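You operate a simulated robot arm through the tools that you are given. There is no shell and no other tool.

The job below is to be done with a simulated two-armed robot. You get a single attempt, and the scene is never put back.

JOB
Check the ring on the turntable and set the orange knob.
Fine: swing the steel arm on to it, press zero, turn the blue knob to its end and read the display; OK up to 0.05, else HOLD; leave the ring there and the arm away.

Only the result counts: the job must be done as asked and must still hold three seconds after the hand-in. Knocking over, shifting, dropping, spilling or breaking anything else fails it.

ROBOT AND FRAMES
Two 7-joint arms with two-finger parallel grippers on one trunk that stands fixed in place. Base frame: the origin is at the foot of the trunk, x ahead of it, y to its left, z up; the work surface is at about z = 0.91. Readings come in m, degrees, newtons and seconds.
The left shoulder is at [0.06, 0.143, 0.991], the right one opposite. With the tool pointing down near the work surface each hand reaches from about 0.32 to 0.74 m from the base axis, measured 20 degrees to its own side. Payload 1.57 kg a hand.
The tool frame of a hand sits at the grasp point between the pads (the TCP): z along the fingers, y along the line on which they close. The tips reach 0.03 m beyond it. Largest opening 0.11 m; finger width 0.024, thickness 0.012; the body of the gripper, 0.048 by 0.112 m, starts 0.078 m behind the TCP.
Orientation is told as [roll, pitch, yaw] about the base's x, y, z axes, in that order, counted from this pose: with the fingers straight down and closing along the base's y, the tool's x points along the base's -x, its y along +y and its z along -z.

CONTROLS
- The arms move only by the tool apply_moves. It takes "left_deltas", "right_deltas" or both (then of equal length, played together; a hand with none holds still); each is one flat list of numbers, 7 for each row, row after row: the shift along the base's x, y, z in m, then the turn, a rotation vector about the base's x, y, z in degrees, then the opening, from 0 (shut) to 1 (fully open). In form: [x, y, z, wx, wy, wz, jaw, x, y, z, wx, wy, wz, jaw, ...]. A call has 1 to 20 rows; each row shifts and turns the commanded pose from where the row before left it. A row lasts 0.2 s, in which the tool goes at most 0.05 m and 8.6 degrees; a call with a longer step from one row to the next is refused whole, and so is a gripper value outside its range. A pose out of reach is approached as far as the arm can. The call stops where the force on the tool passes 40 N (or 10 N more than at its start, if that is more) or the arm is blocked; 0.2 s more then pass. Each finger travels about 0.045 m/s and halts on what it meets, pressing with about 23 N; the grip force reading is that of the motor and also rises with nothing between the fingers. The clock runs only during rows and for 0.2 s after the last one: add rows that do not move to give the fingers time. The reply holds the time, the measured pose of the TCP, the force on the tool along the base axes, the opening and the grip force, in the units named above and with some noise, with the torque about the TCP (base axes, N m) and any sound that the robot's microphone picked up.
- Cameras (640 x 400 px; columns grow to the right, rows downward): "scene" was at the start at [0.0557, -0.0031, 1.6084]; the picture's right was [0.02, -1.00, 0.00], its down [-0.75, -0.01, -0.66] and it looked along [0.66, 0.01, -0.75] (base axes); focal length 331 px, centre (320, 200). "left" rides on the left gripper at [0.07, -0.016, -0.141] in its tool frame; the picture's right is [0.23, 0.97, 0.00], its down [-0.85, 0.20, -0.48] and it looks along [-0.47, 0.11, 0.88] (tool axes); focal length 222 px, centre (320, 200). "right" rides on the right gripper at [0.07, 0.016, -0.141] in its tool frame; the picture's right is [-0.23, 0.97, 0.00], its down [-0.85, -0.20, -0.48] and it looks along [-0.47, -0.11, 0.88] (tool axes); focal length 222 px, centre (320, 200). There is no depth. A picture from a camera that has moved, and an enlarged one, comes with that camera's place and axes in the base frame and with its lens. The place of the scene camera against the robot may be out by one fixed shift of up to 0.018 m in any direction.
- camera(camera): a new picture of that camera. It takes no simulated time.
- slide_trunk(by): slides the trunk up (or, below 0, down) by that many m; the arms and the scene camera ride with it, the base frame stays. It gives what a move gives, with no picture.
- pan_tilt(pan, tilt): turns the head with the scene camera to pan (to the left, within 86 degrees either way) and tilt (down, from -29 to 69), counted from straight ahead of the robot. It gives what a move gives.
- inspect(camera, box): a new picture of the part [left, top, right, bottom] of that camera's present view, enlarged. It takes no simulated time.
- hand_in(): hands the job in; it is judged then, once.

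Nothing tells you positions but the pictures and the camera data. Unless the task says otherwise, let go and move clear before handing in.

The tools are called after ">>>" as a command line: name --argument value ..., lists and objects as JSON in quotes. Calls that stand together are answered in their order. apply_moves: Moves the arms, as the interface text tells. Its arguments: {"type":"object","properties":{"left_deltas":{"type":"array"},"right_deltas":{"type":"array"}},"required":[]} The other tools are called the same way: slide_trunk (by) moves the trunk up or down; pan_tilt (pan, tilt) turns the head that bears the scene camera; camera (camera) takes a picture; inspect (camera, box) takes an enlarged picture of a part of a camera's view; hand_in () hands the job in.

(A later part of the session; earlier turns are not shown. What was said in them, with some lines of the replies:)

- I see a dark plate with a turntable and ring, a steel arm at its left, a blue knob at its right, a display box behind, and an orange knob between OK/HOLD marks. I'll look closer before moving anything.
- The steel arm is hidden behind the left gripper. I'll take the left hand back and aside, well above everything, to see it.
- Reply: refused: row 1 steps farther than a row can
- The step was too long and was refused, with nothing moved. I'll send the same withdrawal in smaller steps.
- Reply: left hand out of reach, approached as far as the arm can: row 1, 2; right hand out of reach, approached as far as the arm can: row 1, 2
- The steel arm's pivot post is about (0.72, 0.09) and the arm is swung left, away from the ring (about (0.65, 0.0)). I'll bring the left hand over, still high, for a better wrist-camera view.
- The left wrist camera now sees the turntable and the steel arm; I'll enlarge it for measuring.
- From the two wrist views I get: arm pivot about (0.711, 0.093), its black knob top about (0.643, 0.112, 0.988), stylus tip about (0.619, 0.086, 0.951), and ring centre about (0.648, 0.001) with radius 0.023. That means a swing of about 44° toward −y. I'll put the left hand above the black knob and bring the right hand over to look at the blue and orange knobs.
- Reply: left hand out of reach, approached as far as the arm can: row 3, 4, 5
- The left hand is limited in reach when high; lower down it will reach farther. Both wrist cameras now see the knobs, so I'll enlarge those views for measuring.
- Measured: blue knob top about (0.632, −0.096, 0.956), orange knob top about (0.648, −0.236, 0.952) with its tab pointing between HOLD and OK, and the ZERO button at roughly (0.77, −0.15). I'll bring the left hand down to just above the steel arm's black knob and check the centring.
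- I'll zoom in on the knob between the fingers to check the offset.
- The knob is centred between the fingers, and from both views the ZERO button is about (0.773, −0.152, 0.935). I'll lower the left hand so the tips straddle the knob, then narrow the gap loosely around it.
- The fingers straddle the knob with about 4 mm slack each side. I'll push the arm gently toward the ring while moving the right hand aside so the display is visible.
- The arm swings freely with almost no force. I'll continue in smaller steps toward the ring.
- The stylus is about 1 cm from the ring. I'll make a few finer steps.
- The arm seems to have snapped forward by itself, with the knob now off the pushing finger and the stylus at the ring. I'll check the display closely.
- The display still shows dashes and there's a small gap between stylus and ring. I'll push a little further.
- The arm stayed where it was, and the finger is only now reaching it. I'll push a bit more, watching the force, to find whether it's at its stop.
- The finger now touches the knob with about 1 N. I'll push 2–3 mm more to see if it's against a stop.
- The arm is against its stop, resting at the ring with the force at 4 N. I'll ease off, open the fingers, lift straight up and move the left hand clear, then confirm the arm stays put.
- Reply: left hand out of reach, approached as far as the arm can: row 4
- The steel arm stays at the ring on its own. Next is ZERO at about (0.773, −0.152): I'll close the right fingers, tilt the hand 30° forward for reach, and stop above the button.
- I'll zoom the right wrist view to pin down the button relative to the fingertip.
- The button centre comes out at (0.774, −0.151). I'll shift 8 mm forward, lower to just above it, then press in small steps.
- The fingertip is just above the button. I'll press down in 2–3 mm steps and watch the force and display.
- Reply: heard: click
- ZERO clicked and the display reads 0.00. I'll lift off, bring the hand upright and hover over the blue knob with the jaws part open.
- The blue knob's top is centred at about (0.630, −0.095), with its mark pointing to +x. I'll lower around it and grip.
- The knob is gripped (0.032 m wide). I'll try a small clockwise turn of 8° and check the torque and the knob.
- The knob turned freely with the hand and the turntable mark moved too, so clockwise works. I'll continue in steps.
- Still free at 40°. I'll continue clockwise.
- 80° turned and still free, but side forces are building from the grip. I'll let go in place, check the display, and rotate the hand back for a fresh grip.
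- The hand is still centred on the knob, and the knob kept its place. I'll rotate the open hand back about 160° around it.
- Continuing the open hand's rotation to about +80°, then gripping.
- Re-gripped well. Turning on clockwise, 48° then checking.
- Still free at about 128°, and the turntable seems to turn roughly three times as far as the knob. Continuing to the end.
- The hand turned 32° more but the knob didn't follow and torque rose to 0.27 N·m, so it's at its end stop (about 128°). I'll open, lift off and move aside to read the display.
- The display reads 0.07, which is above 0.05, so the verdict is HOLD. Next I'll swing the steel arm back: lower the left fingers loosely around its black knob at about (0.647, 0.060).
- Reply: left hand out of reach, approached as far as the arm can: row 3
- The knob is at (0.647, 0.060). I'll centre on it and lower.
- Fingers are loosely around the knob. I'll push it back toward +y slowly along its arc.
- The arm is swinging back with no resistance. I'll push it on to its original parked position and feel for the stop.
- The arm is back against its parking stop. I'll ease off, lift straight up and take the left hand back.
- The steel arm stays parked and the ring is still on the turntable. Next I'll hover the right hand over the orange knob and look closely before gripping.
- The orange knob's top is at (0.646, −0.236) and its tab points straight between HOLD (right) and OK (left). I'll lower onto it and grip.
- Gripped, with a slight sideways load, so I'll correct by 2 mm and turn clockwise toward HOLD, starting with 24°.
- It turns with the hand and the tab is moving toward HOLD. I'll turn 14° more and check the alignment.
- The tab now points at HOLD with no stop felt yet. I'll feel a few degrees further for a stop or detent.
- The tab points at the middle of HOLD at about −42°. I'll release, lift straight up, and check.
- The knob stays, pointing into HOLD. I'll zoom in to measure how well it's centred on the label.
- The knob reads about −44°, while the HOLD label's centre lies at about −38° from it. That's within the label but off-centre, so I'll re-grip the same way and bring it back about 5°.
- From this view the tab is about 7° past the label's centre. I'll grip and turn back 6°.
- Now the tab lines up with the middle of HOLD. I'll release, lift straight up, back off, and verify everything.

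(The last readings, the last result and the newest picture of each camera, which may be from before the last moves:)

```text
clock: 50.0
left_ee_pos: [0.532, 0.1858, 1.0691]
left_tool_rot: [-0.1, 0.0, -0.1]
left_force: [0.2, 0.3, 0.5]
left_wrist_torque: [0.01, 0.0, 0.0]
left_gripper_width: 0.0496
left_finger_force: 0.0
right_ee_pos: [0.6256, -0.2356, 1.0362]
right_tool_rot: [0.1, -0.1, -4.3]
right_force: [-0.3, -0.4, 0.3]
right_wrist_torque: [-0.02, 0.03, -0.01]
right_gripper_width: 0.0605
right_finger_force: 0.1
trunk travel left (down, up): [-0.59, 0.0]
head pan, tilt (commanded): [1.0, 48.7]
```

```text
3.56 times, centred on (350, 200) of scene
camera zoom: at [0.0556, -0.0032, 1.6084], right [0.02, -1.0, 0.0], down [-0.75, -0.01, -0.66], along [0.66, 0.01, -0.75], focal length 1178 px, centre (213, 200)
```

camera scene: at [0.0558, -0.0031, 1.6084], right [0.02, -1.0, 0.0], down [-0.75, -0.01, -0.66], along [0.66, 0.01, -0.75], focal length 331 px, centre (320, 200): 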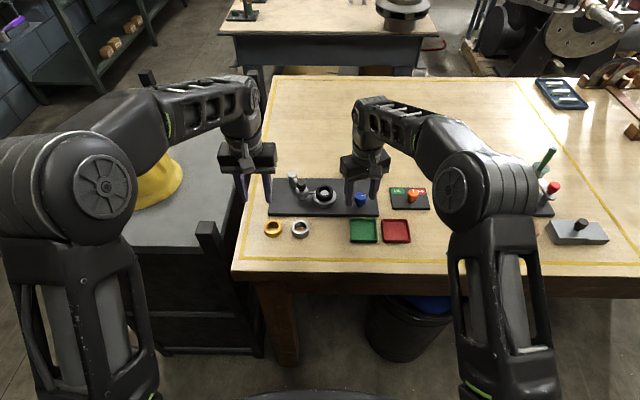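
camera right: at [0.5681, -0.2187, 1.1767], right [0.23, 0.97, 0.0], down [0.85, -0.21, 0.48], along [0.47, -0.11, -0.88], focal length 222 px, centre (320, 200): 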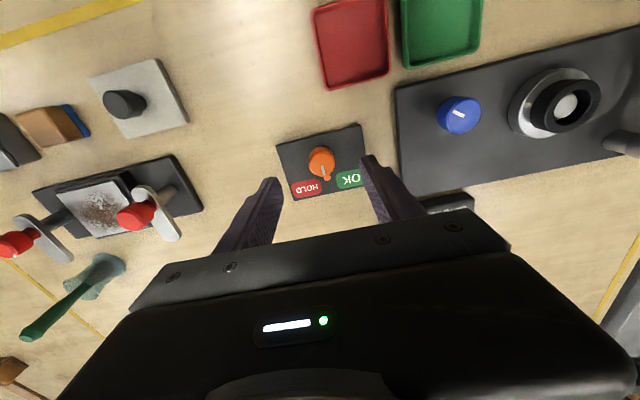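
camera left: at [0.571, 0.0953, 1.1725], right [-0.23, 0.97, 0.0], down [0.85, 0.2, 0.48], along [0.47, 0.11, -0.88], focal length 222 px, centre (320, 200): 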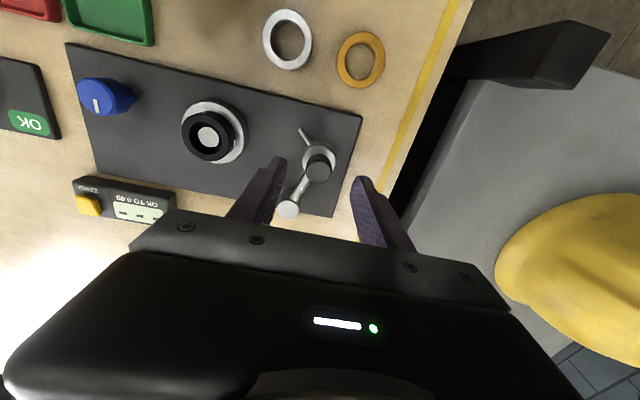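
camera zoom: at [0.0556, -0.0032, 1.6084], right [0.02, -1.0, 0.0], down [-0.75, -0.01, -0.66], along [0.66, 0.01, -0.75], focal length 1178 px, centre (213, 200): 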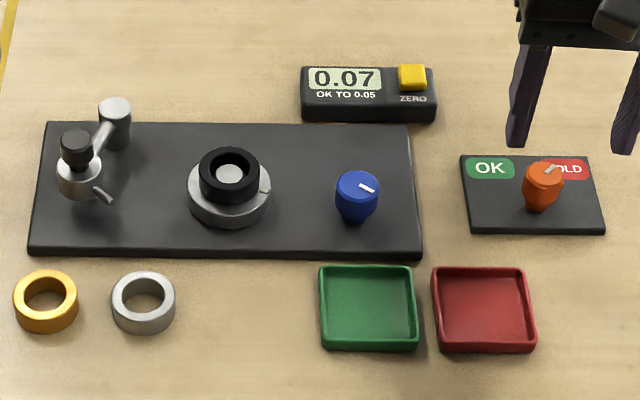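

After release the knob looks exactly as before in the scene view, at about −45°, so it has settled into its own HOLD detent. I'll back both hands off and take a final look.

>>> apply_moves --left_deltas '[-0.03, 0.02, 0.01, 0, 0, 0, 0.45, -0.03, 0.02, 0.01, 0, 0, 0, 0.45, 0, 0, 0, 0, 0, 0, 0.45, 0, 0, 0, 0, 0, 0, 0.45]' --right_deltas '[-0.035, -0.01, 0.02, 0, 0, 0, 0.55, -0.035, -0.01, 0.02, 0, 0, 0, 0.55, -0.03, -0.01, 0.01, 0, 0, 0, 0.55, 0, 0, 0, 0, 0, 0, 0.55]'

>>> camera --camera "scene"

>>> inspect --camera "scene" --box '[260, 150, 440, 250]'

>>> inspect --camera "scene" --box '[340, 158, 390, 182]'

>>> inspect --camera "right" --box '[240, 100, 400, 220]'

```text
clock: 51.0
left_ee_pos: [0.4725, 0.2281, 1.0892]
left_tool_rot: [0.1, 0.0, 0.1]
left_force: [0.2, 0.1, -0.3]
left_wrist_torque: [0.03, -0.01, -0.02]
left_gripper_width: 0.0495
left_finger_force: 0.0
right_ee_pos: [0.5268, -0.2653, 1.0845]
right_tool_rot: [0.0, -0.2, -4.4]
right_force: [0.5, 0.6, 0.5]
right_wrist_torque: [-0.01, 0.0, 0.03]
right_gripper_width: 0.0605
right_finger_force: 0.0
trunk travel left (down, up): [-0.59, 0.0]
head pan, tilt (commanded): [1.0, 48.7]
```

```text
taken
camera scene: at [0.0563, -0.0027, 1.6083], right [0.02, -1.0, 0.0], down [-0.75, -0.01, -0.66], along [0.66, 0.01, -0.75], focal length 331 px, centre (320, 200)
```

scene: 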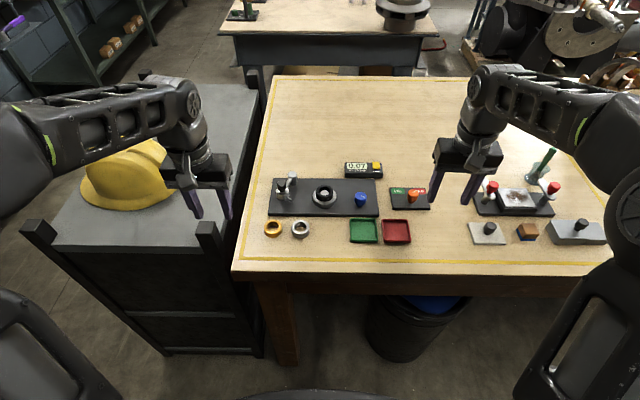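

```text
3.56 times, centred on (350, 200) of scene
camera zoom: at [0.0563, -0.0027, 1.6083], right [0.02, -1.0, 0.0], down [-0.75, -0.01, -0.66], along [0.66, 0.01, -0.75], focal length 1178 px, centre (213, 200)
```

zoom: 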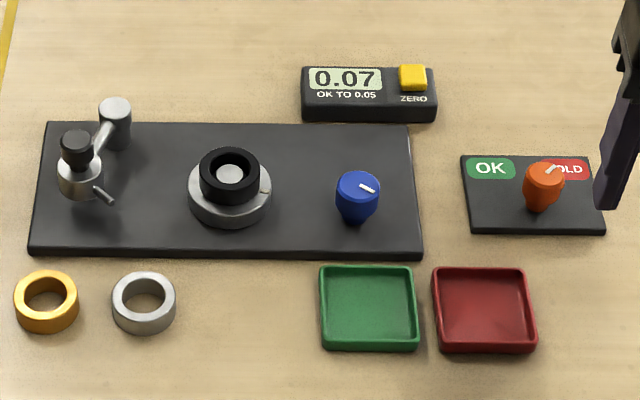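

```text
12.80 times, centred on (365, 170) of scene
camera zoom: at [0.0563, -0.0027, 1.6083], right [0.02, -1.0, 0.0], down [-0.75, -0.01, -0.66], along [0.66, 0.01, -0.75], focal length 4242 px, centre (-256, 584)
```

zoom: 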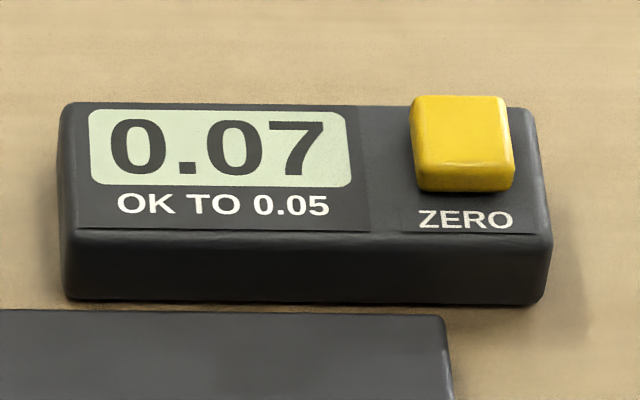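

```text
3.33 times, centred on (320, 160) of right
camera zoom: at [0.4589, -0.2439, 1.2273], right [0.3, 0.95, 0.0], down [0.84, -0.26, 0.48], along [0.46, -0.14, -0.88], focal length 740 px, centre (320, 333)
```

zoom: 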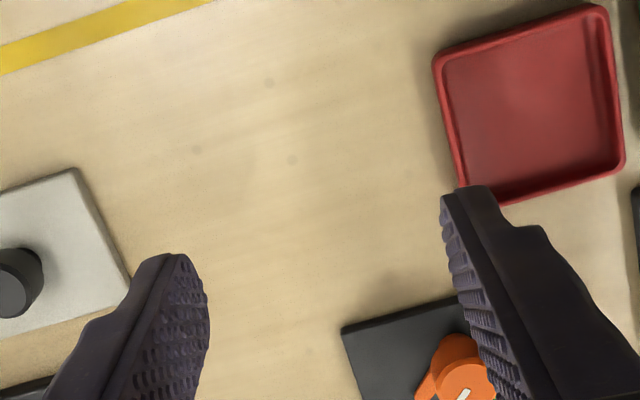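

The display reads 0.07, which is over 0.05, and the orange knob sits at HOLD. The ring is still on the turntable, the steel arm is parked away, nothing else has moved and both hands are clear, so I'm handing in.

>>> hand_in

```text
The job is handed in.
```

The ring reads 0.07 on the display. That is over the 0.05 limit, so I set the orange knob to HOLD and handed the job in.

- **Measurement:** I swung the steel arm on to the ring until it met its stop. I pressed ZERO, which clicked and showed 0.00, then turned the blue knob clockwise to its end stop. The display read 0.07 there and still showed it at the last check.
- **Orange knob:** it points at about −45°. That is within the HOLD label, but about 7° past the label's centre. I tried turning it back 6° to centre it. After I let go, it looked unchanged in the overhead view, so it seems to rest in a detent there.
- **End state:** the ring is on the turntable, the steel arm is back at its parked position, and the blue knob is at its end. Both hands are clear, and I saw nothing else moved.
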